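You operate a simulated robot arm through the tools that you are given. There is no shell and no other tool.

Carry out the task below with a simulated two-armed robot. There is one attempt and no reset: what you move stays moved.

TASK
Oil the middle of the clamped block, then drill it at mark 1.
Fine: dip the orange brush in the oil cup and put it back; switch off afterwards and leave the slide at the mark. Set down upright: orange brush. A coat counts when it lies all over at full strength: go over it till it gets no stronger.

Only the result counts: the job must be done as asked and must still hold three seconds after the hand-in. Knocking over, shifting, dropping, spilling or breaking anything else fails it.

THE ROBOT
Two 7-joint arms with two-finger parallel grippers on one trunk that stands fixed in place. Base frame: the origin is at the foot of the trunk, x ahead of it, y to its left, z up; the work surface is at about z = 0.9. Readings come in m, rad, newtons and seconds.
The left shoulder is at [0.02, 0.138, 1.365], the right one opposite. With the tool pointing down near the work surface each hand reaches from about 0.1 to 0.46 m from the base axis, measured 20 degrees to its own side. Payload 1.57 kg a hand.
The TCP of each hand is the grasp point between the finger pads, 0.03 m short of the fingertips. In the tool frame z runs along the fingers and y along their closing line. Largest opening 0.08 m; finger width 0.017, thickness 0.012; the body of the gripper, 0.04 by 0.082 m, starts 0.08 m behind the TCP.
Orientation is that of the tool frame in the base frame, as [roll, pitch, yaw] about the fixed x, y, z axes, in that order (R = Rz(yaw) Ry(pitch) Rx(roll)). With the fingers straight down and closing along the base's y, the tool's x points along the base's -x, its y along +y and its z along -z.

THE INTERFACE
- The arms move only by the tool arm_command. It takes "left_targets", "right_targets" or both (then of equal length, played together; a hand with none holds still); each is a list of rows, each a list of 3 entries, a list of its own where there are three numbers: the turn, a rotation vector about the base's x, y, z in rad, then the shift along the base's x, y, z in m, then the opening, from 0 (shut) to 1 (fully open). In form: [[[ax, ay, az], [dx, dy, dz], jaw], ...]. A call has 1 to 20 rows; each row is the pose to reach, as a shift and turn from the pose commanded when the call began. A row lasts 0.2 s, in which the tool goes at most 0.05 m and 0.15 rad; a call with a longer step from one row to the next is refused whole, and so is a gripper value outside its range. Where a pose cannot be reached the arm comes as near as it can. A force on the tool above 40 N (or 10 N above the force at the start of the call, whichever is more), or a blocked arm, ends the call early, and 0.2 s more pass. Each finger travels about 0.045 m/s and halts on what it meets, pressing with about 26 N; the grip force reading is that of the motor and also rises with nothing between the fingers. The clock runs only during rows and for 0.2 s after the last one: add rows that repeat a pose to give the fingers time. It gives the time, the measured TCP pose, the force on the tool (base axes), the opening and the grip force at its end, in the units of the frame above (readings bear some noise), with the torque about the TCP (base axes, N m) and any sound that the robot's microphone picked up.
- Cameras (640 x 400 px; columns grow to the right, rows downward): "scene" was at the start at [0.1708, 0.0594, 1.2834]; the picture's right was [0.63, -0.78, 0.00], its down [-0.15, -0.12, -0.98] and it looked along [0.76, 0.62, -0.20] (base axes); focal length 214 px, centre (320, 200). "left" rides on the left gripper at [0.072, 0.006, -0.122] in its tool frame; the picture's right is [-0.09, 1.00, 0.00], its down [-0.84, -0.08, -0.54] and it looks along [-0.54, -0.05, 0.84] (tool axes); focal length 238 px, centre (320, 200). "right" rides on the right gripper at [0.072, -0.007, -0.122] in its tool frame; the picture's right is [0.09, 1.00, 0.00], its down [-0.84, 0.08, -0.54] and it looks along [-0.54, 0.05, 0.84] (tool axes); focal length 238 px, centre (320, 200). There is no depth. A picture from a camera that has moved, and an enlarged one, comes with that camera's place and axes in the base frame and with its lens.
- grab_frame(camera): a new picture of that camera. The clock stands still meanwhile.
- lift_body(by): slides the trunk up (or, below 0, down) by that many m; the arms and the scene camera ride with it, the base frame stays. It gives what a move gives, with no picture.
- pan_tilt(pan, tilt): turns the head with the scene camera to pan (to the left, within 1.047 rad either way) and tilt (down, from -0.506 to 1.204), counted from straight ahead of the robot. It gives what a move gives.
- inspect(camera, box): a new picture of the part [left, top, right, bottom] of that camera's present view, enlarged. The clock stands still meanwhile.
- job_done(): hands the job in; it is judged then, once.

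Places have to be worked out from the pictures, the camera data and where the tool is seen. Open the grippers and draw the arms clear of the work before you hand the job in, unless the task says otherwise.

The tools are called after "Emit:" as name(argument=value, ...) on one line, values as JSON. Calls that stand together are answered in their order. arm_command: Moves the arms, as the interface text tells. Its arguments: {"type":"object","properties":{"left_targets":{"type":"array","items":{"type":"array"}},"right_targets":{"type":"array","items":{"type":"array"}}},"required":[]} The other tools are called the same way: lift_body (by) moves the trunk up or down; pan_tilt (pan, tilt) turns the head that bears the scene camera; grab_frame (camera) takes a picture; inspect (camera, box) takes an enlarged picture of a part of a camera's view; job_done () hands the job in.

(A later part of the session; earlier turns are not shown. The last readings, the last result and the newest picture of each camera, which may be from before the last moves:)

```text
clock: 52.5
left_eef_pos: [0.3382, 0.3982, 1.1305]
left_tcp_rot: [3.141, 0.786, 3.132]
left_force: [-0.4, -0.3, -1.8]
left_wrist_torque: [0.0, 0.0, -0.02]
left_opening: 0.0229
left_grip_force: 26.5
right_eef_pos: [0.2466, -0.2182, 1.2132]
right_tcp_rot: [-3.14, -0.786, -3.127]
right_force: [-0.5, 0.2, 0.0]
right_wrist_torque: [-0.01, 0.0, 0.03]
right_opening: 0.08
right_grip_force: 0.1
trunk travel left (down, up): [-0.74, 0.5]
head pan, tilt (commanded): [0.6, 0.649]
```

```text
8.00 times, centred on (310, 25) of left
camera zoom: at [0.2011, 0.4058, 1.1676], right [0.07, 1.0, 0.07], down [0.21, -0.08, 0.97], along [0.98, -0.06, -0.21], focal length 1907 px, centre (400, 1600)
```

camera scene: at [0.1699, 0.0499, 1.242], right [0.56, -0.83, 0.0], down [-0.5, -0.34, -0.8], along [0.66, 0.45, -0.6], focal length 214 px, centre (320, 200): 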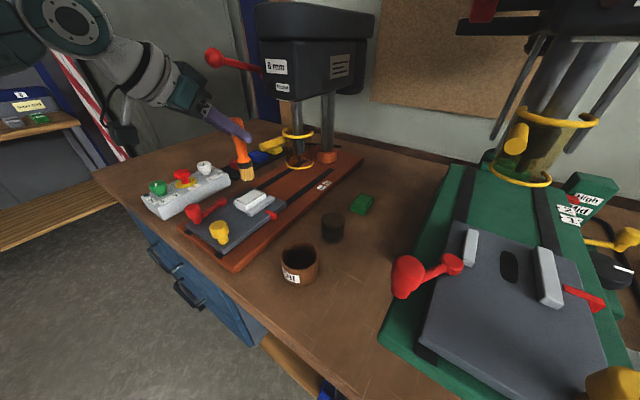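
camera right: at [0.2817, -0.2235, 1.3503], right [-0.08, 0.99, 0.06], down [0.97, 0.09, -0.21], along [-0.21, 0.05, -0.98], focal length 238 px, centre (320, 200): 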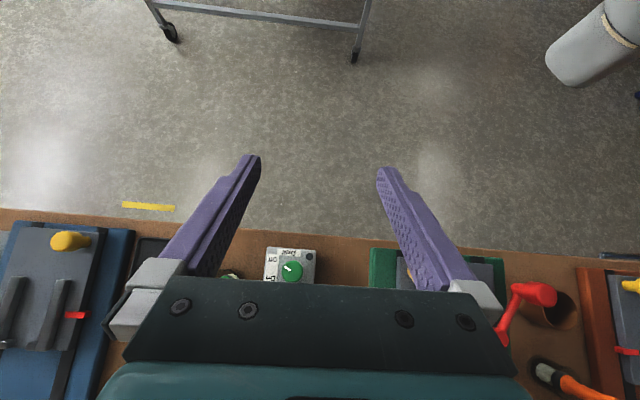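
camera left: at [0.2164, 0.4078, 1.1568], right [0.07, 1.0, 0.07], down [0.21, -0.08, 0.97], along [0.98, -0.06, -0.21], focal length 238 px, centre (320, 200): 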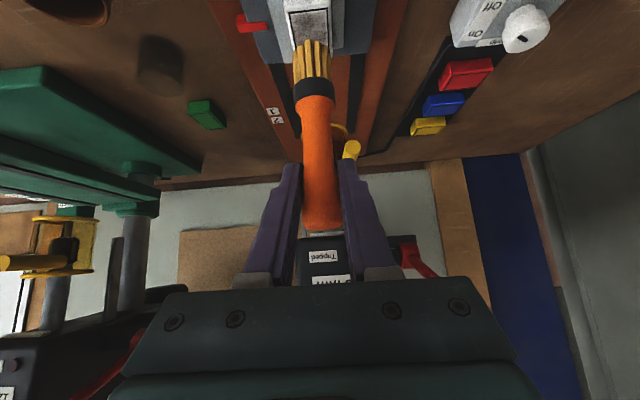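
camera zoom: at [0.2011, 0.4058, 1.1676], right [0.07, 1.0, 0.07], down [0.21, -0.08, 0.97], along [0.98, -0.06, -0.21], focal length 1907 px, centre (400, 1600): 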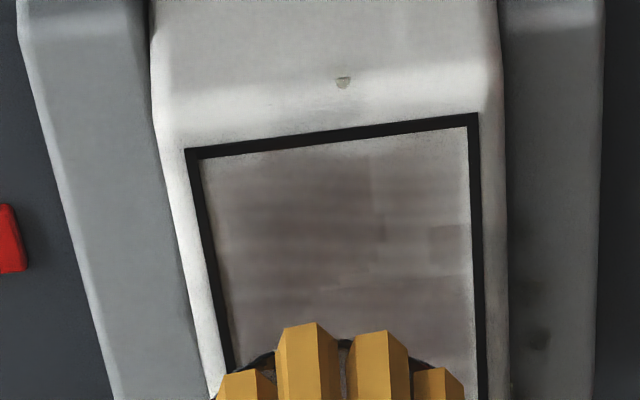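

The coat is still uneven: lighter rim and corners. I run a systematic fine raster over the whole outline, a little wider.

Emit:
arm_command(left_targets=[[[0, 0, 0], [0.02, 0, -0.02], 0], [[0, 0, 0], [0.045, -0.012, -0.05], 0], [[0, 0, 0], [0.0388, -0.0127, -0.068], 0], [[0, 0, 0], [0.0388, -0.0127, -0.0703], 0], [[0, 0, 0], [0.0498, -0.0127, -0.0703], 0], [[0, 0, 0], [0.0608, -0.0127, -0.0703], 0], [[0, 0, 0], [0.0718, -0.0127, -0.0703], 0], [[0, 0, 0], [0.0828, -0.0127, -0.0703], 0], [[0, 0, 0], [0.0828, -0.0097, -0.0703], 0], [[0, 0, 0], [0.0718, -0.0097, -0.0703], 0], [[0, 0, 0], [0.0608, -0.0097, -0.0703], 0], [[0, 0, 0], [0.0498, -0.0097, -0.0703], 0], [[0, 0, 0], [0.0388, -0.0097, -0.0703], 0], [[0, 0, 0], [0.0388, -0.0067, -0.0703], 0], [[0, 0, 0], [0.0498, -0.0067, -0.0703], 0], [[0, 0, 0], [0.0608, -0.0067, -0.0703], 0], [[0, 0, 0], [0.0718, -0.0067, -0.0703], 0], [[0, 0, 0], [0.0828, -0.0067, -0.0703], 0], [[0, 0, 0], [0.0828, -0.0037, -0.0703], 0], [[0, 0, 0], [0.0718, -0.0037, -0.0703], 0]])

Emit:
arm_command(left_targets=[[[0, 0, 0], [-0.011, 0, 0], 0], [[0, 0, 0], [-0.022, 0, 0], 0], [[0, 0, 0], [-0.033, 0, 0], 0], [[0, 0, 0], [-0.033, 0.003, 0], 0], [[0, 0, 0], [-0.022, 0.003, 0], 0], [[0, 0, 0], [-0.011, 0.003, 0], 0], [[0, 0, 0], [0, 0.003, 0], 0], [[0, 0, 0], [0.011, 0.003, 0], 0], [[0, 0, 0], [0.011, 0.006, 0], 0], [[0, 0, 0], [0, 0.006, 0], 0], [[0, 0, 0], [-0.011, 0.006, 0], 0], [[0, 0, 0], [-0.022, 0.006, 0], 0], [[0, 0, 0], [-0.033, 0.006, 0], 0], [[0, 0, 0], [-0.033, 0.009, 0], 0], [[0, 0, 0], [-0.022, 0.009, 0], 0], [[0, 0, 0], [-0.011, 0.009, 0], 0], [[0, 0, 0], [0, 0.009, 0], 0], [[0, 0, 0], [0.011, 0.009, 0], 0], [[0, 0, 0], [0.011, 0.012, 0], 0], [[0, 0, 0], [0, 0.012, 0], 0]])

Emit:
arm_command(left_targets=[[[0, 0, 0], [-0.011, 0, 0], 0], [[0, 0, 0], [-0.022, 0, 0], 0], [[0, 0, 0], [-0.033, 0, 0], 0], [[0, 0, 0], [-0.033, 0.003, 0], 0], [[0, 0, 0], [-0.022, 0.003, 0], 0], [[0, 0, 0], [-0.011, 0.003, 0], 0], [[0, 0, 0], [0, 0.003, 0], 0], [[0, 0, 0], [0.011, 0.003, 0], 0], [[0, 0, 0], [0.011, 0.001, 0], 0], [[0, 0, 0], [0, 0.001, 0], 0], [[0, 0, 0], [-0.011, 0.001, 0], 0], [[0, 0, 0], [-0.022, 0.001, 0], 0], [[0, 0, 0], [-0.033, 0.001, 0], 0], [[0, 0, 0], [-0.033, -0.008, 0], 0]])

Emit:
inspect(camera="scene", box=[235, 175, 275, 215])

Emit:
inspect(camera="left", box=[230, 0, 400, 110])

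```text
clock: 56.7
left_eef_pos: [0.4125, 0.3934, 1.0613]
left_tcp_rot: [3.138, 0.79, 3.131]
left_force: [1.1, 1.1, 3.8]
left_wrist_torque: [0.01, -0.2, 0.03]
left_opening: 0.0231
left_grip_force: 26.2
right_eef_pos: [0.2465, -0.2182, 1.213]
right_tcp_rot: [-3.141, -0.783, -3.128]
right_force: [0.3, -0.2, -0.2]
right_wrist_torque: [-0.01, 0.01, 0.02]
right_opening: 0.0801
right_grip_force: 0.2
trunk travel left (down, up): [-0.74, 0.5]
head pan, tilt (commanded): [0.6, 0.649]
```

```text
clock: 60.9
left_eef_pos: [0.4129, 0.4058, 1.0611]
left_tcp_rot: [3.14, 0.788, 3.133]
left_force: [0.1, 0.7, -0.4]
left_wrist_torque: [-0.02, 0.01, -0.02]
left_opening: 0.023
left_grip_force: 26.1
right_eef_pos: [0.2476, -0.218, 1.214]
right_tcp_rot: [-3.14, -0.783, -3.126]
right_force: [-0.5, -0.1, 0.2]
right_wrist_torque: [0.03, 0.0, 0.02]
right_opening: 0.08
right_grip_force: 0.1
trunk travel left (down, up): [-0.74, 0.5]
head pan, tilt (commanded): [0.6, 0.649]
```

```text
clock: 63.9
left_eef_pos: [0.3782, 0.3972, 1.0624]
left_tcp_rot: [3.14, 0.786, 3.134]
left_force: [0.3, -0.4, -0.4]
left_wrist_torque: [0.0, 0.01, 0.01]
left_opening: 0.0234
left_grip_force: 26.0
right_eef_pos: [0.2467, -0.2165, 1.2119]
right_tcp_rot: [-3.141, -0.783, -3.128]
right_force: [0.4, -0.2, -0.4]
right_wrist_torque: [0.02, 0.01, 0.02]
right_opening: 0.0803
right_grip_force: 0.1
trunk travel left (down, up): [-0.74, 0.5]
head pan, tilt (commanded): [0.6, 0.649]
```

```text
10.00 times, centred on (255, 195) of scene
camera zoom: at [0.1698, 0.0499, 1.242], right [0.56, -0.83, 0.0], down [-0.5, -0.34, -0.8], along [0.66, 0.45, -0.6], focal length 2145 px, centre (970, 250)
```

zoom: 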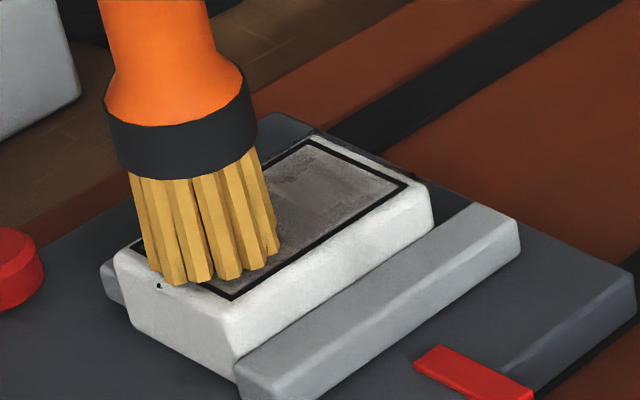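

```text
3.64 times, centred on (315, 55) of left
camera zoom: at [0.2399, 0.4051, 1.0979], right [0.07, 1.0, 0.07], down [0.21, -0.08, 0.97], along [0.98, -0.06, -0.21], focal length 867 px, centre (338, 727)
```

zoom: 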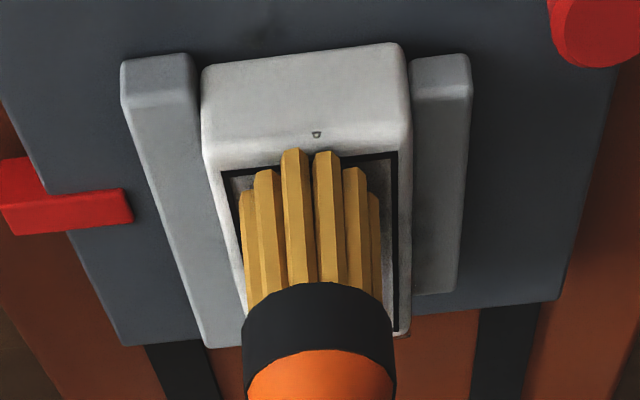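

Force shows no contact over part of that raster. I lift to look at the coat and then repeat with a firmer press.

Emit:
arm_command(left_targets=[[[0, 0, 0], [0, 0, 0.015], 0], [[0, 0, 0], [-0.01, 0, 0.035], 0], [[0, 0, 0], [-0.02, 0, 0.06], 0], [[0, 0, 0], [-0.04, 0, 0.07], 0], [[0, 0, 0], [-0.04, 0, 0.07], 0]])

Emit:
inspect(camera="scene", box=[242, 184, 268, 210])

Emit:
inspect(camera="left", box=[270, 0, 350, 50])

```text
clock: 65.1
left_eef_pos: [0.3374, 0.3945, 1.1301]
left_tcp_rot: [3.141, 0.787, 3.132]
left_force: [-0.7, 0.6, -0.7]
left_wrist_torque: [0.04, -0.01, -0.02]
left_opening: 0.023
left_grip_force: 25.6
right_eef_pos: [0.2458, -0.2172, 1.2133]
right_tcp_rot: [-3.14, -0.783, -3.128]
right_force: [-0.4, 0.2, 0.3]
right_wrist_torque: [-0.01, -0.03, -0.02]
right_opening: 0.0799
right_grip_force: 0.1
trunk travel left (down, up): [-0.74, 0.5]
head pan, tilt (commanded): [0.6, 0.649]
```

```text
15.38 times, centred on (255, 197) of scene
camera zoom: at [0.1698, 0.0499, 1.242], right [0.56, -0.83, 0.0], down [-0.5, -0.34, -0.8], along [0.66, 0.45, -0.6], focal length 3300 px, centre (1320, 246)
```

zoom: 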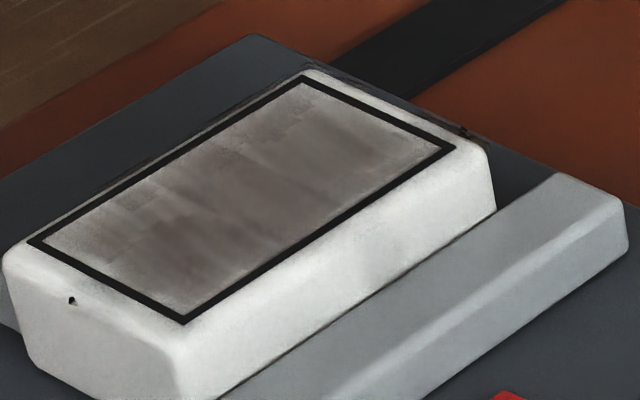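

```text
8.00 times, centred on (310, 25) of left
camera zoom: at [0.199, 0.4027, 1.1667], right [0.07, 1.0, 0.07], down [0.21, -0.08, 0.97], along [0.98, -0.06, -0.21], focal length 1907 px, centre (400, 1600)
```

zoom: 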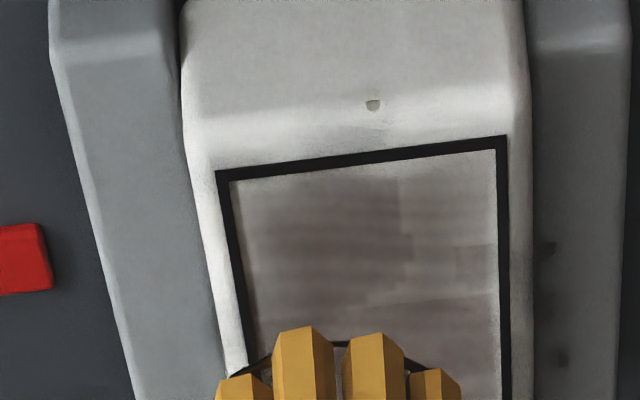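

The pattern hardly changed where there was no contact, so firm contact is needed. I repeat the raster about 1.3 mm lower, beginning on the lighter +y side.

Emit:
arm_command(left_targets=[[[0, 0, 0], [0.02, 0.005, -0.02], 0], [[0, 0, 0], [0.04, 0.012, -0.05], 0], [[0, 0, 0], [0.04, 0.012, -0.069], 0], [[0, 0, 0], [0.04, 0.012, -0.0715], 0], [[0, 0, 0], [0.051, 0.012, -0.0715], 0], [[0, 0, 0], [0.062, 0.012, -0.0715], 0], [[0, 0, 0], [0.073, 0.012, -0.0715], 0], [[0, 0, 0], [0.084, 0.012, -0.0715], 0], [[0, 0, 0], [0.084, 0.008, -0.0715], 0], [[0, 0, 0], [0.073, 0.008, -0.0715], 0], [[0, 0, 0], [0.062, 0.008, -0.0715], 0], [[0, 0, 0], [0.051, 0.008, -0.0715], 0], [[0, 0, 0], [0.04, 0.008, -0.0715], 0], [[0, 0, 0], [0.04, 0.004, -0.0715], 0], [[0, 0, 0], [0.051, 0.004, -0.0715], 0], [[0, 0, 0], [0.062, 0.004, -0.0715], 0], [[0, 0, 0], [0.073, 0.004, -0.0715], 0], [[0, 0, 0], [0.084, 0.004, -0.0715], 0], [[0, 0, 0], [0.084, 0, -0.0715], 0], [[0, 0, 0], [0.073, 0, -0.0715], 0]])

Emit:
inspect(camera="scene", box=[235, 175, 275, 215])

Emit:
inspect(camera="left", box=[230, 0, 400, 110])

```text
clock: 69.3
left_eef_pos: [0.4112, 0.3984, 1.0605]
left_tcp_rot: [3.139, 0.788, 3.132]
left_force: [1.1, 0.6, 0.9]
left_wrist_torque: [0.03, -0.01, -0.01]
left_opening: 0.0228
left_grip_force: 26.0
right_eef_pos: [0.2466, -0.2177, 1.2119]
right_tcp_rot: [-3.14, -0.783, -3.127]
right_force: [0.4, 0.0, 0.2]
right_wrist_torque: [-0.02, 0.0, 0.0]
right_opening: 0.0803
right_grip_force: 0.0
trunk travel left (down, up): [-0.74, 0.5]
head pan, tilt (commanded): [0.6, 0.649]
```

```text
10.00 times, centred on (255, 195) of scene
camera zoom: at [0.17, 0.05, 1.242], right [0.56, -0.83, 0.0], down [-0.5, -0.34, -0.8], along [0.66, 0.45, -0.6], focal length 2145 px, centre (970, 250)
```

zoom: 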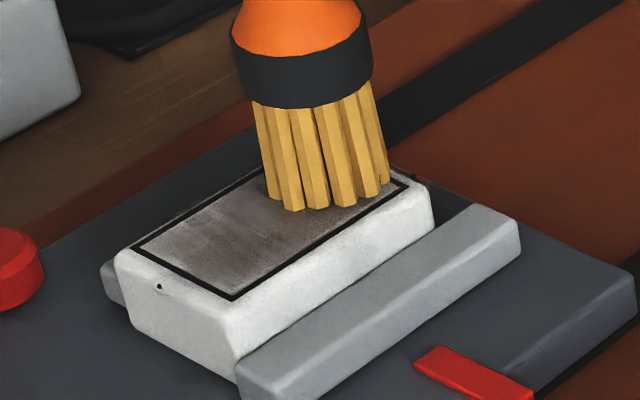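

```text
3.64 times, centred on (315, 55) of left
camera zoom: at [0.2737, 0.4063, 1.0965], right [0.07, 1.0, 0.07], down [0.21, -0.08, 0.98], along [0.98, -0.06, -0.21], focal length 867 px, centre (338, 727)
```

zoom: 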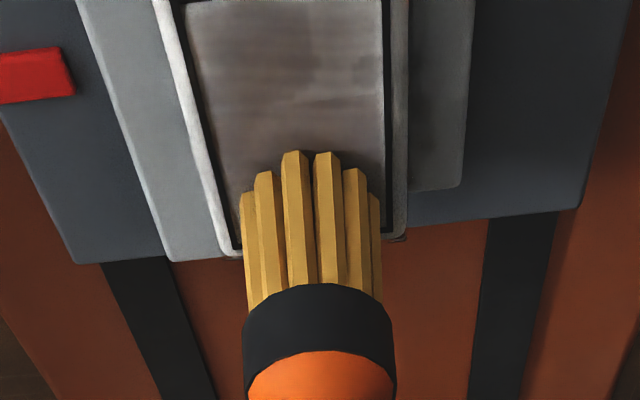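

Contact force is light since the brush slides up slightly in the grip. I lower another 1 mm and finish the raster on the −y half.

Emit:
arm_command(left_targets=[[[0, 0, 0], [-0.011, 0, -0.001], 0], [[0, 0, 0], [-0.022, 0, -0.001], 0], [[0, 0, 0], [-0.033, 0, -0.001], 0], [[0, 0, 0], [-0.033, -0.004, -0.001], 0], [[0, 0, 0], [-0.022, -0.004, -0.001], 0], [[0, 0, 0], [-0.011, -0.004, -0.001], 0], [[0, 0, 0], [0, -0.004, -0.001], 0], [[0, 0, 0], [0.011, -0.004, -0.001], 0], [[0, 0, 0], [0.011, -0.008, -0.001], 0], [[0, 0, 0], [0, -0.008, -0.001], 0], [[0, 0, 0], [-0.011, -0.008, -0.001], 0], [[0, 0, 0], [-0.022, -0.008, -0.001], 0], [[0, 0, 0], [-0.033, -0.008, -0.001], 0], [[0, 0, 0], [-0.033, -0.012, -0.001], 0], [[0, 0, 0], [-0.022, -0.012, -0.001], 0], [[0, 0, 0], [-0.011, -0.012, -0.001], 0], [[0, 0, 0], [0, -0.012, -0.001], 0], [[0, 0, 0], [0.011, -0.012, -0.001], 0], [[0, 0, 0], [0.011, 0, -0.001], 0], [[0, 0, 0], [0.011, 0.01, -0.001], 0]])

Emit:
inspect(camera="scene", box=[235, 175, 275, 215])

Emit:
inspect(camera="left", box=[230, 0, 400, 110])

```text
clock: 73.5
left_eef_pos: [0.4241, 0.4081, 1.0585]
left_tcp_rot: [3.14, 0.785, 3.132]
left_force: [1.2, -0.3, 4.8]
left_wrist_torque: [-0.15, -0.06, -0.01]
left_opening: 0.0231
left_grip_force: 26.1
right_eef_pos: [0.2466, -0.218, 1.2135]
right_tcp_rot: [-3.141, -0.783, -3.126]
right_force: [-0.2, 0.1, 0.8]
right_wrist_torque: [0.0, 0.02, 0.03]
right_opening: 0.0799
right_grip_force: 0.1
trunk travel left (down, up): [-0.74, 0.5]
head pan, tilt (commanded): [0.6, 0.649]
```

```text
10.00 times, centred on (255, 195) of scene
camera zoom: at [0.1702, 0.05, 1.2421], right [0.56, -0.83, 0.0], down [-0.5, -0.34, -0.8], along [0.66, 0.45, -0.6], focal length 2145 px, centre (970, 250)
```

zoom: 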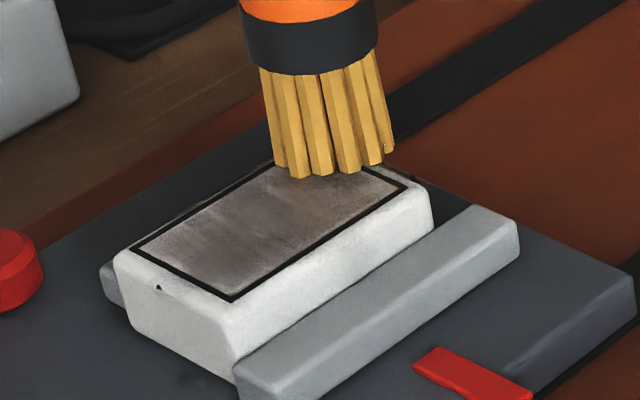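

```text
3.64 times, centred on (315, 55) of left
camera zoom: at [0.2856, 0.4165, 1.0942], right [0.07, 1.0, 0.07], down [0.21, -0.08, 0.97], along [0.98, -0.06, -0.21], focal length 867 px, centre (338, 727)
```

zoom: 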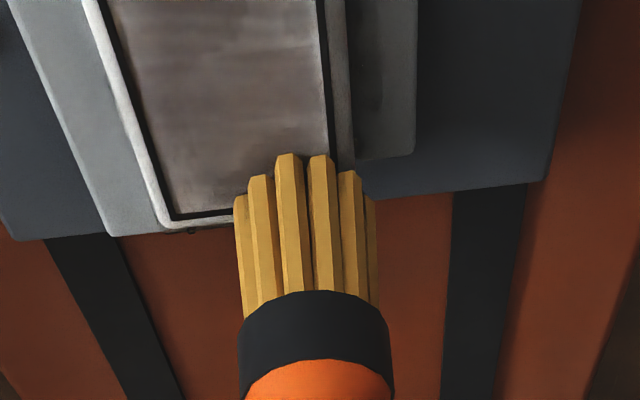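

I lift to the same viewing pose as before to compare the coat.

Emit:
arm_command(left_targets=[[[0, 0, 0], [-0.01, -0.005, 0.015], 0], [[0, 0, 0], [-0.03, -0.01, 0.04], 0], [[0, 0, 0], [-0.06, -0.01, 0.06], 0], [[0, 0, 0], [-0.084, -0.01, 0.0725], 0], [[0, 0, 0], [-0.084, -0.01, 0.0725], 0]])

Emit:
inspect(camera="scene", box=[242, 184, 268, 210])

Emit:
inspect(camera="left", box=[270, 0, 350, 50])

```text
clock: 74.7
left_eef_pos: [0.3372, 0.3952, 1.13]
left_tcp_rot: [3.14, 0.783, 3.132]
left_force: [-0.8, 0.2, -0.3]
left_wrist_torque: [-0.01, 0.02, 0.01]
left_opening: 0.0226
left_grip_force: 26.1
right_eef_pos: [0.2475, -0.2167, 1.213]
right_tcp_rot: [-3.138, -0.785, -3.128]
right_force: [-1.3, -0.7, -0.3]
right_wrist_torque: [0.02, -0.01, 0.0]
right_opening: 0.08
right_grip_force: 0.1
trunk travel left (down, up): [-0.74, 0.5]
head pan, tilt (commanded): [0.6, 0.649]
```

```text
15.38 times, centred on (255, 197) of scene
camera zoom: at [0.1698, 0.0499, 1.242], right [0.56, -0.83, 0.0], down [-0.5, -0.34, -0.8], along [0.66, 0.45, -0.6], focal length 3300 px, centre (1320, 246)
```

zoom: 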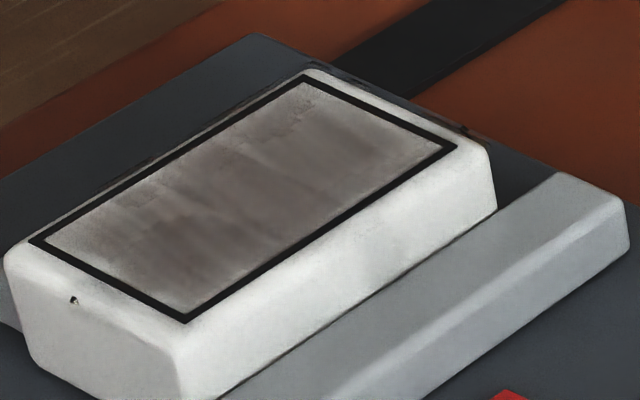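

```text
8.00 times, centred on (310, 25) of left
camera zoom: at [0.1996, 0.4037, 1.1666], right [0.07, 1.0, 0.07], down [0.21, -0.08, 0.97], along [0.98, -0.06, -0.21], focal length 1907 px, centre (400, 1600)
```

zoom: 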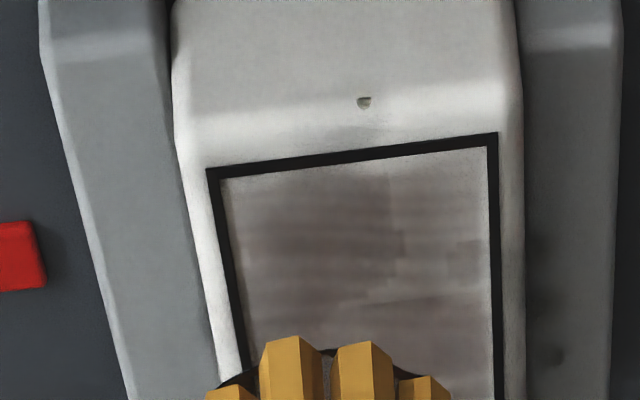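

The rim is darkening with each firm pass while the middle no longer changes. I run another full raster with firm contact.

Emit:
arm_command(left_targets=[[[0, 0, 0], [0.02, 0.005, -0.02], 0], [[0, 0, 0], [0.04, 0.013, -0.05], 0], [[0, 0, 0], [0.04, 0.013, -0.07], 0], [[0, 0, 0], [0.04, 0.013, -0.0735], 0], [[0, 0, 0], [0.051, 0.013, -0.0735], 0], [[0, 0, 0], [0.062, 0.013, -0.0735], 0], [[0, 0, 0], [0.073, 0.013, -0.0735], 0], [[0, 0, 0], [0.084, 0.013, -0.0735], 0], [[0, 0, 0], [0.084, 0.009, -0.0735], 0], [[0, 0, 0], [0.073, 0.009, -0.0735], 0], [[0, 0, 0], [0.062, 0.009, -0.0735], 0], [[0, 0, 0], [0.051, 0.009, -0.0735], 0], [[0, 0, 0], [0.04, 0.009, -0.0735], 0], [[0, 0, 0], [0.04, 0.005, -0.0735], 0], [[0, 0, 0], [0.051, 0.005, -0.0735], 0], [[0, 0, 0], [0.062, 0.005, -0.0735], 0], [[0, 0, 0], [0.073, 0.005, -0.0735], 0], [[0, 0, 0], [0.084, 0.005, -0.0735], 0], [[0, 0, 0], [0.084, 0, -0.0735], 0], [[0, 0, 0], [0.073, 0, -0.0735], 0]])

Emit:
arm_command(left_targets=[[[0, 0, 0], [-0.011, 0, -0.0005], 0], [[0, 0, 0], [-0.022, 0, -0.0005], 0], [[0, 0, 0], [-0.033, 0, -0.0005], 0], [[0, 0, 0], [-0.033, -0.005, -0.0005], 0], [[0, 0, 0], [-0.022, -0.005, -0.0005], 0], [[0, 0, 0], [-0.011, -0.005, -0.0005], 0], [[0, 0, 0], [0, -0.005, -0.0005], 0], [[0, 0, 0], [0.011, -0.005, -0.0005], 0], [[0, 0, 0], [0.011, -0.009, -0.0005], 0], [[0, 0, 0], [0, -0.009, -0.0005], 0], [[0, 0, 0], [-0.011, -0.009, -0.0005], 0], [[0, 0, 0], [-0.022, -0.009, -0.0005], 0], [[0, 0, 0], [-0.033, -0.009, -0.0005], 0], [[0, 0, 0], [-0.033, -0.013, -0.0005], 0], [[0, 0, 0], [-0.022, -0.013, -0.0005], 0], [[0, 0, 0], [-0.011, -0.013, -0.0005], 0], [[0, 0, 0], [0, -0.013, -0.0005], 0], [[0, 0, 0], [0.011, -0.013, -0.0005], 0], [[0, 0, 0], [0.011, -0.004, -0.0005], 0], [[0, 0, 0], [0.011, 0.005, -0.0005], 0]])

Emit:
arm_command(left_targets=[[[0, 0, 0], [-0.01, -0.005, 0.015], 0], [[0, 0, 0], [-0.03, -0.005, 0.04], 0], [[0, 0, 0], [-0.06, -0.005, 0.06], 0], [[0, 0, 0], [-0.084, -0.005, 0.074], 0], [[0, 0, 0], [-0.084, -0.005, 0.074], 0]])

Emit:
inspect(camera="scene", box=[242, 184, 268, 210])

Emit:
inspect(camera="left", box=[270, 0, 350, 50])

```text
clock: 78.9
left_eef_pos: [0.4138, 0.3965, 1.0592]
left_tcp_rot: [-3.142, 0.787, 3.132]
left_force: [2.0, -0.2, 4.5]
left_wrist_torque: [-0.05, -0.28, 0.0]
left_opening: 0.0227
left_grip_force: 26.1
right_eef_pos: [0.2474, -0.2178, 1.2128]
right_tcp_rot: [-3.139, -0.784, -3.128]
right_force: [0.1, 0.7, 0.0]
right_wrist_torque: [0.02, 0.02, 0.02]
right_opening: 0.0799
right_grip_force: 0.0
trunk travel left (down, up): [-0.74, 0.5]
head pan, tilt (commanded): [0.6, 0.649]
```

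```text
clock: 83.1
left_eef_pos: [0.4233, 0.4026, 1.0574]
left_tcp_rot: [3.14, 0.784, 3.131]
left_force: [-0.1, -0.5, 1.4]
left_wrist_torque: [-0.02, -0.02, -0.01]
left_opening: 0.0229
left_grip_force: 26.0
right_eef_pos: [0.2463, -0.2193, 1.2124]
right_tcp_rot: [-3.14, -0.784, -3.126]
right_force: [-0.2, -0.2, 0.3]
right_wrist_torque: [0.02, -0.02, 0.0]
right_opening: 0.0798
right_grip_force: 0.0
trunk travel left (down, up): [-0.74, 0.5]
head pan, tilt (commanded): [0.6, 0.649]
```

```text
clock: 84.3
left_eef_pos: [0.3397, 0.3961, 1.1325]
left_tcp_rot: [3.139, 0.785, 3.132]
left_force: [0.5, 0.3, 0.0]
left_wrist_torque: [-0.01, -0.01, 0.01]
left_opening: 0.0229
left_grip_force: 26.2
right_eef_pos: [0.2465, -0.2176, 1.2137]
right_tcp_rot: [-3.142, -0.782, -3.128]
right_force: [-0.2, -0.2, 0.4]
right_wrist_torque: [0.06, -0.01, -0.03]
right_opening: 0.08
right_grip_force: 0.0
trunk travel left (down, up): [-0.74, 0.5]
head pan, tilt (commanded): [0.6, 0.649]
```

```text
15.38 times, centred on (255, 197) of scene
camera zoom: at [0.1698, 0.0499, 1.242], right [0.56, -0.83, 0.0], down [-0.5, -0.34, -0.8], along [0.66, 0.45, -0.6], focal length 3300 px, centre (1320, 246)
```

zoom: 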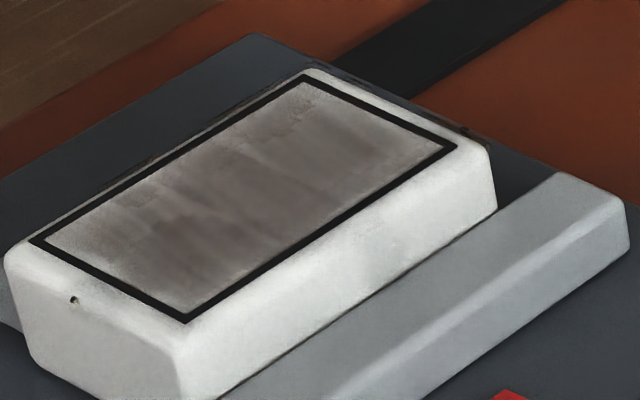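

```text
8.00 times, centred on (310, 25) of left
camera zoom: at [0.2015, 0.4044, 1.1685], right [0.07, 0.99, 0.07], down [0.21, -0.08, 0.97], along [0.98, -0.06, -0.21], focal length 1907 px, centre (400, 1600)
```

zoom: 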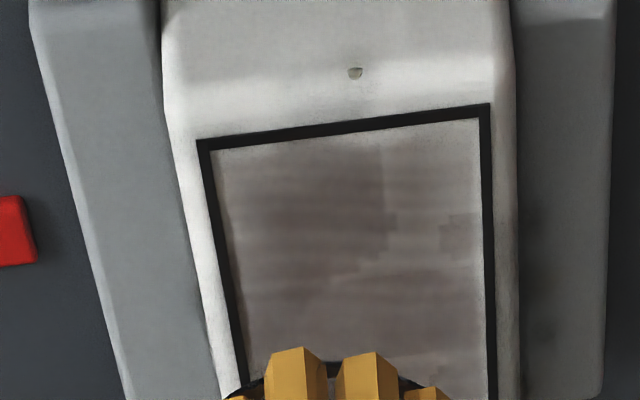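

The +y near quadrant still looks lighter. I work on that quadrant alone to see whether it darkens.

Emit:
arm_command(left_targets=[[[0, 0, 0], [0.02, 0.006, -0.02], 0], [[0, 0, 0], [0.04, 0.012, -0.05], 0], [[0, 0, 0], [0.04, 0.012, -0.07], 0], [[0, 0, 0], [0.04, 0.012, -0.0748], 0], [[0, 0, 0], [0.05, 0.012, -0.0748], 0], [[0, 0, 0], [0.06, 0.012, -0.0748], 0], [[0, 0, 0], [0.05, 0.01, -0.0748], 0], [[0, 0, 0], [0.04, 0.01, -0.0748], 0], [[0, 0, 0], [0.04, 0.008, -0.0748], 0], [[0, 0, 0], [0.05, 0.008, -0.0748], 0], [[0, 0, 0], [0.06, 0.008, -0.0748], 0], [[0, 0, 0], [0.05, 0.006, -0.0748], 0], [[0, 0, 0], [0.04, 0.006, -0.0748], 0], [[0, 0, 0], [0.038, 0.012, -0.0748], 0], [[0, 0, 0], [0.048, 0.012, -0.0748], 0], [[0, 0, 0], [0.058, 0.012, -0.0748], 0], [[0, 0, 0], [0.048, 0.009, -0.0748], 0], [[0, 0, 0], [0.038, 0.009, -0.0748], 0], [[0, 0, 0], [0.048, 0.006, -0.0748], 0], [[0, 0, 0], [0.048, 0.01, -0.0748], 0]])

Emit:
inspect(camera="left", box=[230, 0, 400, 110])

Emit:
arm_command(left_targets=[[[0, 0, 0], [0, -0.005, 0.015], 0], [[0, 0, 0], [-0.02, -0.01, 0.04], 0], [[0, 0, 0], [-0.035, -0.01, 0.06], 0], [[0, 0, 0], [-0.048, -0.01, 0.0748], 0], [[0, 0, 0], [-0.048, -0.01, 0.0748], 0]])

Emit:
inspect(camera="scene", box=[242, 184, 268, 210])

Emit:
inspect(camera="left", box=[270, 0, 350, 50])

```text
clock: 88.5
left_eef_pos: [0.3863, 0.4086, 1.0577]
left_tcp_rot: [3.141, 0.789, 3.132]
left_force: [-1.8, -3.5, 12.9]
left_wrist_torque: [-0.25, 0.02, -0.02]
left_opening: 0.0227
left_grip_force: 26.2
right_eef_pos: [0.2471, -0.2179, 1.214]
right_tcp_rot: [3.141, -0.785, -3.127]
right_force: [-0.3, -0.5, 0.1]
right_wrist_torque: [0.01, 0.01, 0.02]
right_opening: 0.0802
right_grip_force: 0.0
trunk travel left (down, up): [-0.74, 0.5]
head pan, tilt (commanded): [0.6, 0.649]
```

```text
3.64 times, centred on (315, 55) of left
camera zoom: at [0.2486, 0.4162, 1.0925], right [0.07, 1.0, 0.07], down [0.2, -0.08, 0.98], along [0.98, -0.06, -0.21], focal length 867 px, centre (338, 727)
```

zoom: 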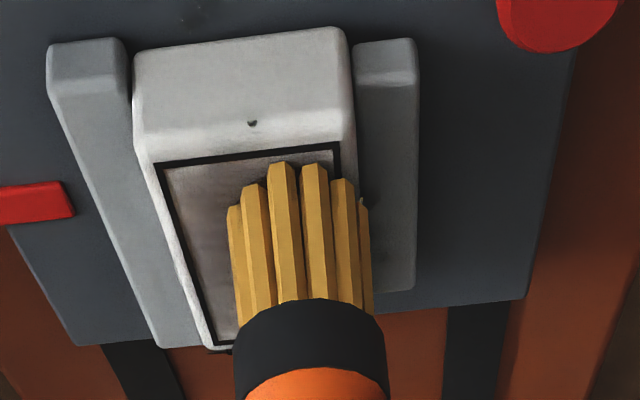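

```text
clock: 89.7
left_eef_pos: [0.3371, 0.3984, 1.1316]
left_tcp_rot: [3.14, 0.785, 3.132]
left_force: [0.9, -0.1, -0.4]
left_wrist_torque: [0.0, 0.01, 0.03]
left_opening: 0.0229
left_grip_force: 25.9
right_eef_pos: [0.2461, -0.2169, 1.2131]
right_tcp_rot: [-3.141, -0.786, -3.128]
right_force: [0.6, 0.1, 0.0]
right_wrist_torque: [-0.01, 0.01, 0.02]
right_opening: 0.08
right_grip_force: 0.1
trunk travel left (down, up): [-0.74, 0.5]
head pan, tilt (commanded): [0.6, 0.649]
```

```text
15.38 times, centred on (255, 197) of scene
camera zoom: at [0.1698, 0.0499, 1.242], right [0.56, -0.83, 0.0], down [-0.5, -0.34, -0.8], along [0.66, 0.45, -0.6], focal length 3300 px, centre (1320, 246)
```

zoom: 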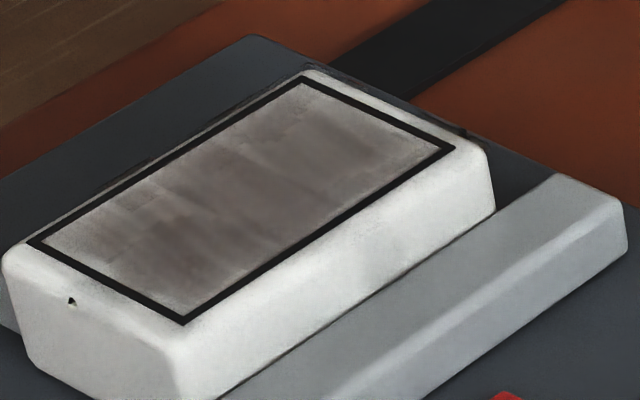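

```text
8.00 times, centred on (310, 25) of left
camera zoom: at [0.2003, 0.4057, 1.1675], right [0.07, 1.0, 0.07], down [0.21, -0.08, 0.97], along [0.98, -0.06, -0.21], focal length 1907 px, centre (400, 1600)
```

zoom: 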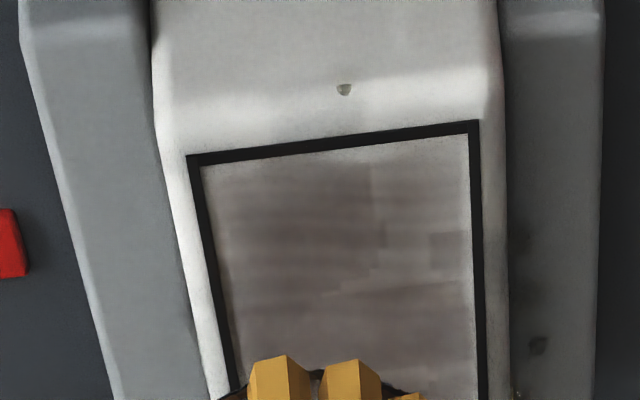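

The patch pattern no longer changes even under firm strokes, so either the coat is saturated or the brush is empty. To be sure I go back to the oil cup for a second dip.

Emit:
arm_command(left_targets=[[[0, 0, 0], [0, -0.02, 0], 0], [[0, 0, 0], [0, -0.05, 0], 0], [[0, 0, 0], [0, -0.08, 0], 0], [[0, 0, 0], [0, -0.11, 0], 0], [[0, 0, 0], [0, -0.14, 0], 0], [[0, 0, 0], [0.001, -0.17, 0], 0], [[0, 0, 0], [0.002, -0.187, -0.01], 0], [[0, 0, 0], [0.002, -0.187, -0.02], 0], [[0, 0, 0], [0.002, -0.187, -0.02], 0]])

Emit:
grab_frame(camera="left")

Emit:
inspect(camera="scene", box=[230, 150, 400, 310])

Emit:
inspect(camera="scene", box=[230, 170, 280, 220])

```text
clock: 91.7
left_eef_pos: [0.3413, 0.2092, 1.1098]
left_tcp_rot: [3.141, 0.788, 3.133]
left_force: [-0.8, 0.7, -0.4]
left_wrist_torque: [0.0, 0.02, -0.03]
left_opening: 0.0228
left_grip_force: 25.8
right_eef_pos: [0.2473, -0.2184, 1.2131]
right_tcp_rot: [-3.14, -0.784, -3.127]
right_force: [0.0, -0.3, -0.5]
right_wrist_torque: [0.0, 0.0, 0.01]
right_opening: 0.08
right_grip_force: 0.0
trunk travel left (down, up): [-0.74, 0.5]
head pan, tilt (commanded): [0.6, 0.649]
```

```text
taken
camera left: at [0.2032, 0.2178, 1.1447], right [0.07, 1.0, 0.07], down [0.21, -0.08, 0.98], along [0.98, -0.06, -0.21], focal length 238 px, centre (320, 200)
```

left: 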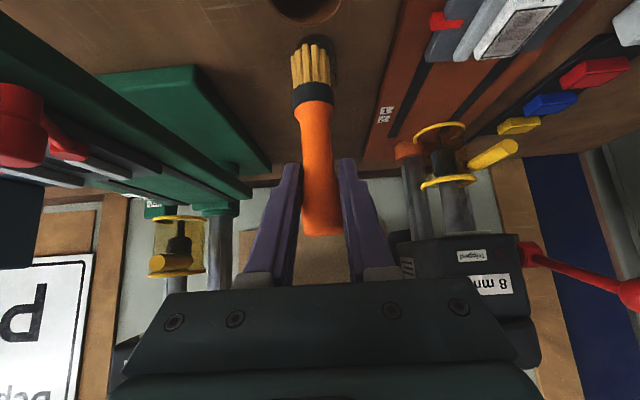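

```text
2.50 times, centred on (315, 230) of scene
camera zoom: at [0.1699, 0.0499, 1.242], right [0.56, -0.83, 0.0], down [-0.5, -0.34, -0.8], along [0.66, 0.45, -0.6], focal length 536 px, centre (332, 125)
```

zoom: 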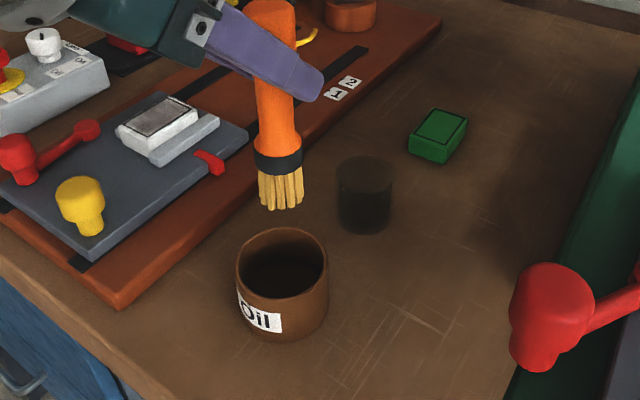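

```text
8.00 times, centred on (255, 195) of scene
camera zoom: at [0.1699, 0.0499, 1.242], right [0.56, -0.83, 0.0], down [-0.5, -0.34, -0.8], along [0.66, 0.45, -0.6], focal length 1716 px, centre (840, 240)
```

zoom: 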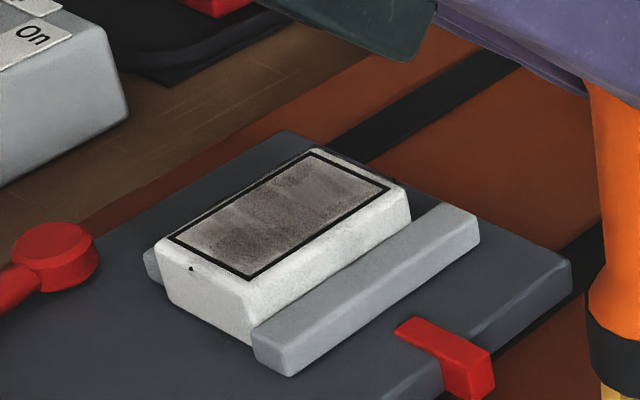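

The tip is at about (0.346, 0.210, 1.0), nearly over the cup centre. I dip a second time, slightly corrected in x.

Emit:
arm_command(left_targets=[[[0, 0, 0], [-0.003, 0, -0.02], 0], [[0, 0, 0], [-0.003, 0, -0.04], 0], [[0, 0, 0], [-0.003, 0, -0.06], 0], [[0, 0, 0], [-0.003, 0, -0.075], 0], [[0, 0, 0], [-0.003, 0, -0.087], 0], [[0, 0, 0], [-0.003, 0, -0.087], 0], [[0, 0, 0], [-0.003, 0, -0.087], 0], [[0, 0, 0], [-0.003, 0, -0.087], 0], [[0, 0, 0], [-0.003, 0, -0.07], 0], [[0, 0, 0], [-0.003, 0, -0.05], 0], [[0, 0, 0], [-0.003, 0, -0.03], 0], [[0, 0, 0], [-0.003, 0, -0.01], 0], [[0, 0, 0], [-0.003, 0, 0.01], 0], [[0, 0, 0], [-0.003, 0, 0.02], 0], [[0, 0, 0], [-0.003, 0, 0.02], 0]])

Emit:
inspect(camera="scene", box=[230, 150, 400, 310])

Emit:
inspect(camera="left", box=[230, 0, 400, 110])

```text
clock: 94.9
left_eef_pos: [0.3406, 0.2104, 1.1306]
left_tcp_rot: [-3.141, 0.785, 3.133]
left_force: [0.4, 0.7, 0.0]
left_wrist_torque: [-0.01, 0.01, 0.03]
left_opening: 0.0228
left_grip_force: 26.2
left hand out of reach, approached as far as the arm can: row 14, 15
right_eef_pos: [0.2472, -0.2188, 1.2131]
right_tcp_rot: [-3.139, -0.783, -3.128]
right_force: [0.6, 0.0, -0.2]
right_wrist_torque: [-0.01, -0.02, 0.04]
right_opening: 0.08
right_grip_force: 0.1
trunk travel left (down, up): [-0.74, 0.5]
head pan, tilt (commanded): [0.6, 0.649]
```

```text
2.50 times, centred on (315, 230) of scene
camera zoom: at [0.1699, 0.0499, 1.242], right [0.56, -0.83, 0.0], down [-0.5, -0.34, -0.8], along [0.66, 0.45, -0.6], focal length 536 px, centre (332, 125)
```

zoom: 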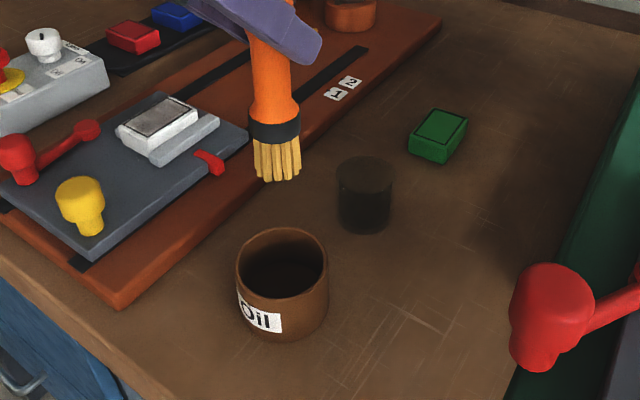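

```text
3.64 times, centred on (315, 55) of left
camera zoom: at [0.2035, 0.2189, 1.1666], right [0.07, 1.0, 0.07], down [0.21, -0.08, 0.98], along [0.98, -0.06, -0.21], focal length 867 px, centre (338, 727)
```

zoom: 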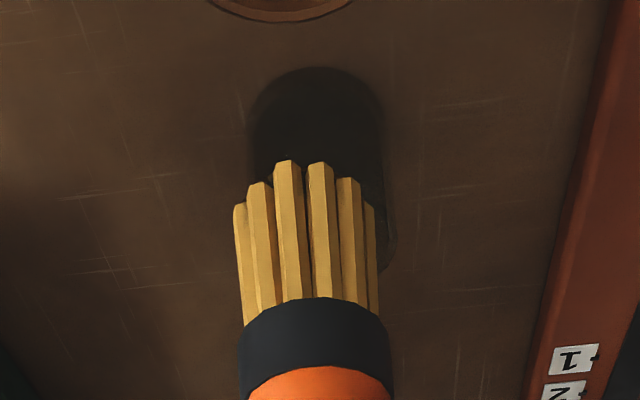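

Second dip done. I carry the brush back over the block and repeat the raster, beginning at the +y near corner.

Emit:
arm_command(left_targets=[[[0, 0, 0], [0, 0, -0.01], 0], [[0, 0, 0], [0.002, 0.02, -0.015], 0], [[0, 0, 0], [0.006, 0.05, -0.015], 0], [[0, 0, 0], [0.01, 0.08, -0.015], 0], [[0, 0, 0], [0.015, 0.11, -0.015], 0], [[0, 0, 0], [0.02, 0.14, -0.015], 0], [[0, 0, 0], [0.028, 0.17, -0.02], 0], [[0, 0, 0], [0.0374, 0.199, -0.035], 0], [[0, 0, 0], [0.0374, 0.199, -0.06], 0], [[0, 0, 0], [0.0374, 0.199, -0.07], 0], [[0, 0, 0], [0.0374, 0.199, -0.07], 0]])

Emit:
inspect(camera="left", box=[230, 0, 400, 110])

```text
clock: 97.3
left_eef_pos: [0.379, 0.4113, 1.0599]
left_tcp_rot: [3.141, 0.787, 3.133]
left_force: [-0.3, 0.2, -0.7]
left_wrist_torque: [0.03, -0.04, -0.01]
left_opening: 0.0227
left_grip_force: 26.3
right_eef_pos: [0.2461, -0.2176, 1.2136]
right_tcp_rot: [-3.139, -0.785, -3.128]
right_force: [-0.3, 0.0, -0.6]
right_wrist_torque: [0.02, -0.01, 0.0]
right_opening: 0.0801
right_grip_force: 0.0
trunk travel left (down, up): [-0.74, 0.5]
head pan, tilt (commanded): [0.6, 0.649]
```

```text
3.64 times, centred on (315, 55) of left
camera zoom: at [0.2403, 0.4183, 1.096], right [0.07, 1.0, 0.07], down [0.21, -0.08, 0.98], along [0.98, -0.06, -0.21], focal length 867 px, centre (338, 727)
```

zoom: 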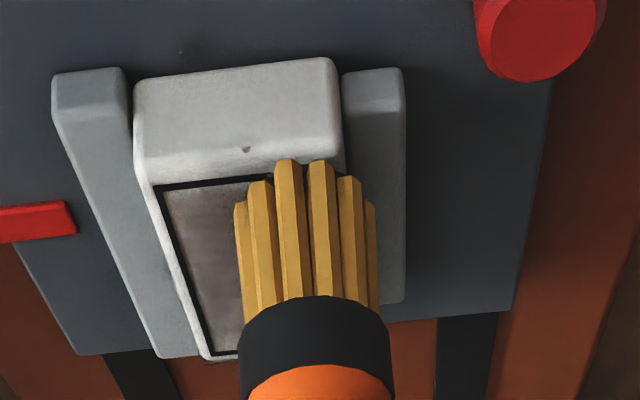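

Emit:
arm_command(left_targets=[[[0, 0, 0], [0.002, -0.001, -0.003], 0], [[0, 0, 0], [0.011, -0.001, -0.0035], 0], [[0, 0, 0], [0.022, -0.001, -0.0035], 0], [[0, 0, 0], [0.033, -0.001, -0.0035], 0], [[0, 0, 0], [0.044, -0.001, -0.0035], 0], [[0, 0, 0], [0.044, -0.005, -0.0035], 0], [[0, 0, 0], [0.033, -0.005, -0.0035], 0], [[0, 0, 0], [0.022, -0.005, -0.0035], 0], [[0, 0, 0], [0.011, -0.005, -0.0035], 0], [[0, 0, 0], [0, -0.005, -0.0035], 0], [[0, 0, 0], [0, -0.009, -0.0035], 0], [[0, 0, 0], [0.011, -0.009, -0.0035], 0], [[0, 0, 0], [0.022, -0.009, -0.0035], 0], [[0, 0, 0], [0.033, -0.009, -0.0035], 0], [[0, 0, 0], [0.044, -0.009, -0.0035], 0], [[0, 0, 0], [0.044, -0.013, -0.0035], 0], [[0, 0, 0], [0.033, -0.013, -0.0035], 0], [[0, 0, 0], [0.022, -0.013, -0.0035], 0], [[0, 0, 0], [0.011, -0.013, -0.0035], 0], [[0, 0, 0], [0, -0.013, -0.0035], 0]])

Emit:
arm_command(left_targets=[[[0, 0, 0], [0, -0.004, -0.0003], 0], [[0, 0, 0], [0.011, -0.004, -0.0003], 0], [[0, 0, 0], [0.022, -0.004, -0.0003], 0], [[0, 0, 0], [0.033, -0.004, -0.0003], 0], [[0, 0, 0], [0.044, -0.004, -0.0003], 0], [[0, 0, 0], [0.044, -0.008, -0.0003], 0], [[0, 0, 0], [0.033, -0.008, -0.0003], 0], [[0, 0, 0], [0.022, -0.008, -0.0003], 0], [[0, 0, 0], [0.011, -0.008, -0.0003], 0], [[0, 0, 0], [0, -0.008, -0.0003], 0], [[0, 0, 0], [0, -0.012, -0.0003], 0], [[0, 0, 0], [0.011, -0.012, -0.0003], 0], [[0, 0, 0], [0.022, -0.012, -0.0003], 0], [[0, 0, 0], [0.033, -0.012, -0.0003], 0], [[0, 0, 0], [0.044, -0.012, -0.0003], 0], [[0, 0, 0], [0.044, -0.002, -0.0003], 0]])

Emit:
arm_command(left_targets=[[[0, 0, 0], [-0.01, 0, 0.015], 0], [[0, 0, 0], [-0.03, 0, 0.04], 0], [[0, 0, 0], [-0.06, 0, 0.06], 0], [[0, 0, 0], [-0.084, 0.001, 0.074], 0], [[0, 0, 0], [-0.084, 0.001, 0.074], 0]])

Emit:
inspect(camera="scene", box=[242, 184, 268, 210])

Emit:
inspect(camera="left", box=[270, 0, 350, 50])

```text
clock: 101.5
left_eef_pos: [0.3783, 0.3966, 1.0573]
left_tcp_rot: [3.138, 0.789, 3.13]
left_force: [2.1, 0.9, 7.5]
left_wrist_torque: [0.06, -0.4, -0.01]
left_opening: 0.0227
left_grip_force: 25.8
right_eef_pos: [0.2478, -0.2188, 1.2133]
right_tcp_rot: [-3.141, -0.784, -3.128]
right_force: [0.4, 0.4, 0.4]
right_wrist_torque: [0.0, 0.0, -0.01]
right_opening: 0.08
right_grip_force: 0.0
trunk travel left (down, up): [-0.74, 0.5]
head pan, tilt (commanded): [0.6, 0.649]
```

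```text
clock: 104.9
left_eef_pos: [0.4242, 0.3963, 1.0552]
left_tcp_rot: [3.139, 0.785, 3.134]
left_force: [-0.4, -0.6, 2.2]
left_wrist_torque: [-0.08, -0.05, -0.02]
left_opening: 0.0227
left_grip_force: 25.7
right_eef_pos: [0.2473, -0.2194, 1.2121]
right_tcp_rot: [-3.138, -0.783, -3.127]
right_force: [0.1, -0.2, 1.5]
right_wrist_torque: [0.02, -0.01, -0.01]
right_opening: 0.08
right_grip_force: 0.0
trunk travel left (down, up): [-0.74, 0.5]
head pan, tilt (commanded): [0.6, 0.649]
```

```text
clock: 106.1
left_eef_pos: [0.3378, 0.3958, 1.1294]
left_tcp_rot: [3.139, 0.786, 3.131]
left_force: [0.9, -0.4, -1.1]
left_wrist_torque: [0.03, -0.01, -0.01]
left_opening: 0.0228
left_grip_force: 25.7
right_eef_pos: [0.2469, -0.2182, 1.2119]
right_tcp_rot: [-3.141, -0.782, -3.128]
right_force: [0.5, 0.0, -0.1]
right_wrist_torque: [0.0, -0.01, -0.01]
right_opening: 0.08
right_grip_force: 0.2
trunk travel left (down, up): [-0.74, 0.5]
head pan, tilt (commanded): [0.6, 0.649]
```

```text
15.38 times, centred on (255, 197) of scene
camera zoom: at [0.1698, 0.0499, 1.242], right [0.56, -0.83, 0.0], down [-0.5, -0.34, -0.8], along [0.66, 0.45, -0.6], focal length 3300 px, centre (1320, 246)
```

zoom: 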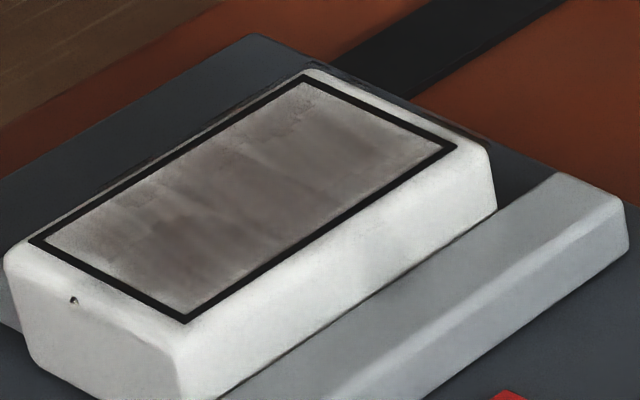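

```text
8.00 times, centred on (310, 25) of left
camera zoom: at [0.2005, 0.4041, 1.1655], right [0.07, 1.0, 0.07], down [0.21, -0.08, 0.97], along [0.98, -0.06, -0.21], focal length 1907 px, centre (400, 1600)
```

zoom: 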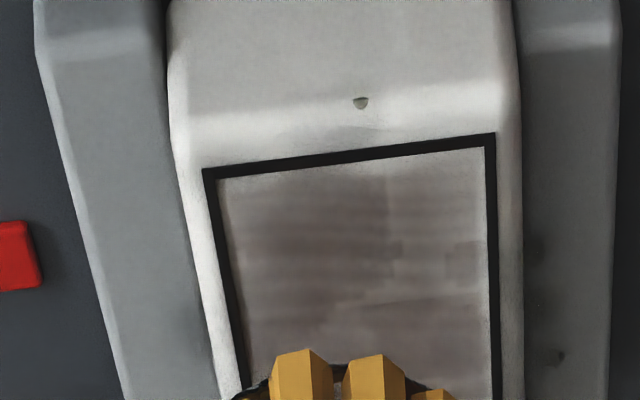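

After a fresh dip and a full firm raster the coat looks exactly the same, so it is at full strength. I now take the brush back over its holder at (0.448, 0.208).

Emit:
arm_command(left_targets=[[[0, 0, 0], [0.01, -0.015, 0], 0], [[0, 0, 0], [0.025, -0.042, -0.002], 0], [[0, 0, 0], [0.042, -0.07, -0.005], 0], [[0, 0, 0], [0.06, -0.1, -0.01], 0], [[0, 0, 0], [0.077, -0.13, -0.015], 0], [[0, 0, 0], [0.095, -0.16, -0.02], 0], [[0, 0, 0], [0.108, -0.187, -0.02], 0], [[0, 0, 0], [0.108, -0.187, -0.02], 0]])

Emit:
inspect(camera="left", box=[230, 0, 400, 110])

Emit:
inspect(camera="scene", box=[260, 120, 400, 260])

```text
clock: 107.9
left_eef_pos: [0.4476, 0.2083, 1.111]
left_tcp_rot: [3.139, 0.787, 3.132]
left_force: [-0.2, -0.4, -0.6]
left_wrist_torque: [0.0, 0.02, 0.0]
left_opening: 0.0227
left_grip_force: 26.3
right_eef_pos: [0.2475, -0.2187, 1.2138]
right_tcp_rot: [-3.14, -0.783, -3.127]
right_force: [0.3, 0.8, 0.7]
right_wrist_torque: [-0.04, -0.01, -0.01]
right_opening: 0.08
right_grip_force: 0.0
trunk travel left (down, up): [-0.74, 0.5]
head pan, tilt (commanded): [0.6, 0.649]
```

```text
3.64 times, centred on (315, 55) of left
camera zoom: at [0.3101, 0.2165, 1.147], right [0.07, 1.0, 0.07], down [0.21, -0.08, 0.98], along [0.98, -0.06, -0.21], focal length 867 px, centre (338, 727)
```

zoom: 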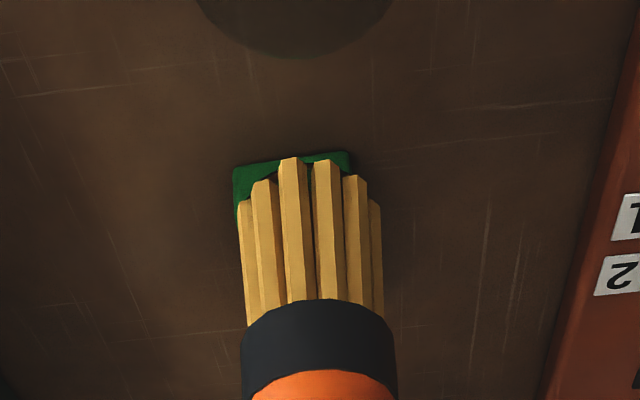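

```text
2.86 times, centred on (330, 190) of scene
camera zoom: at [0.1699, 0.0498, 1.242], right [0.56, -0.83, 0.0], down [-0.5, -0.34, -0.8], along [0.66, 0.45, -0.6], focal length 613 px, centre (291, 229)
```

zoom: 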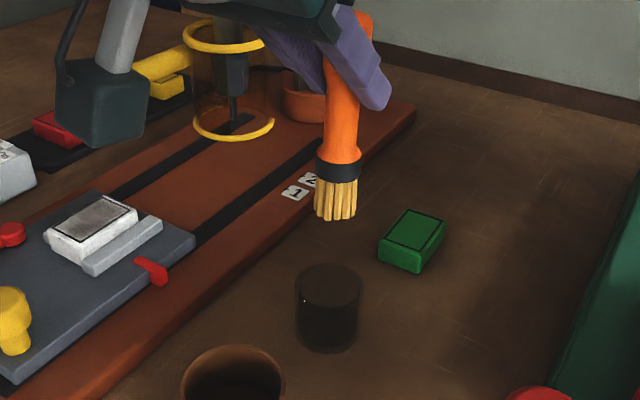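

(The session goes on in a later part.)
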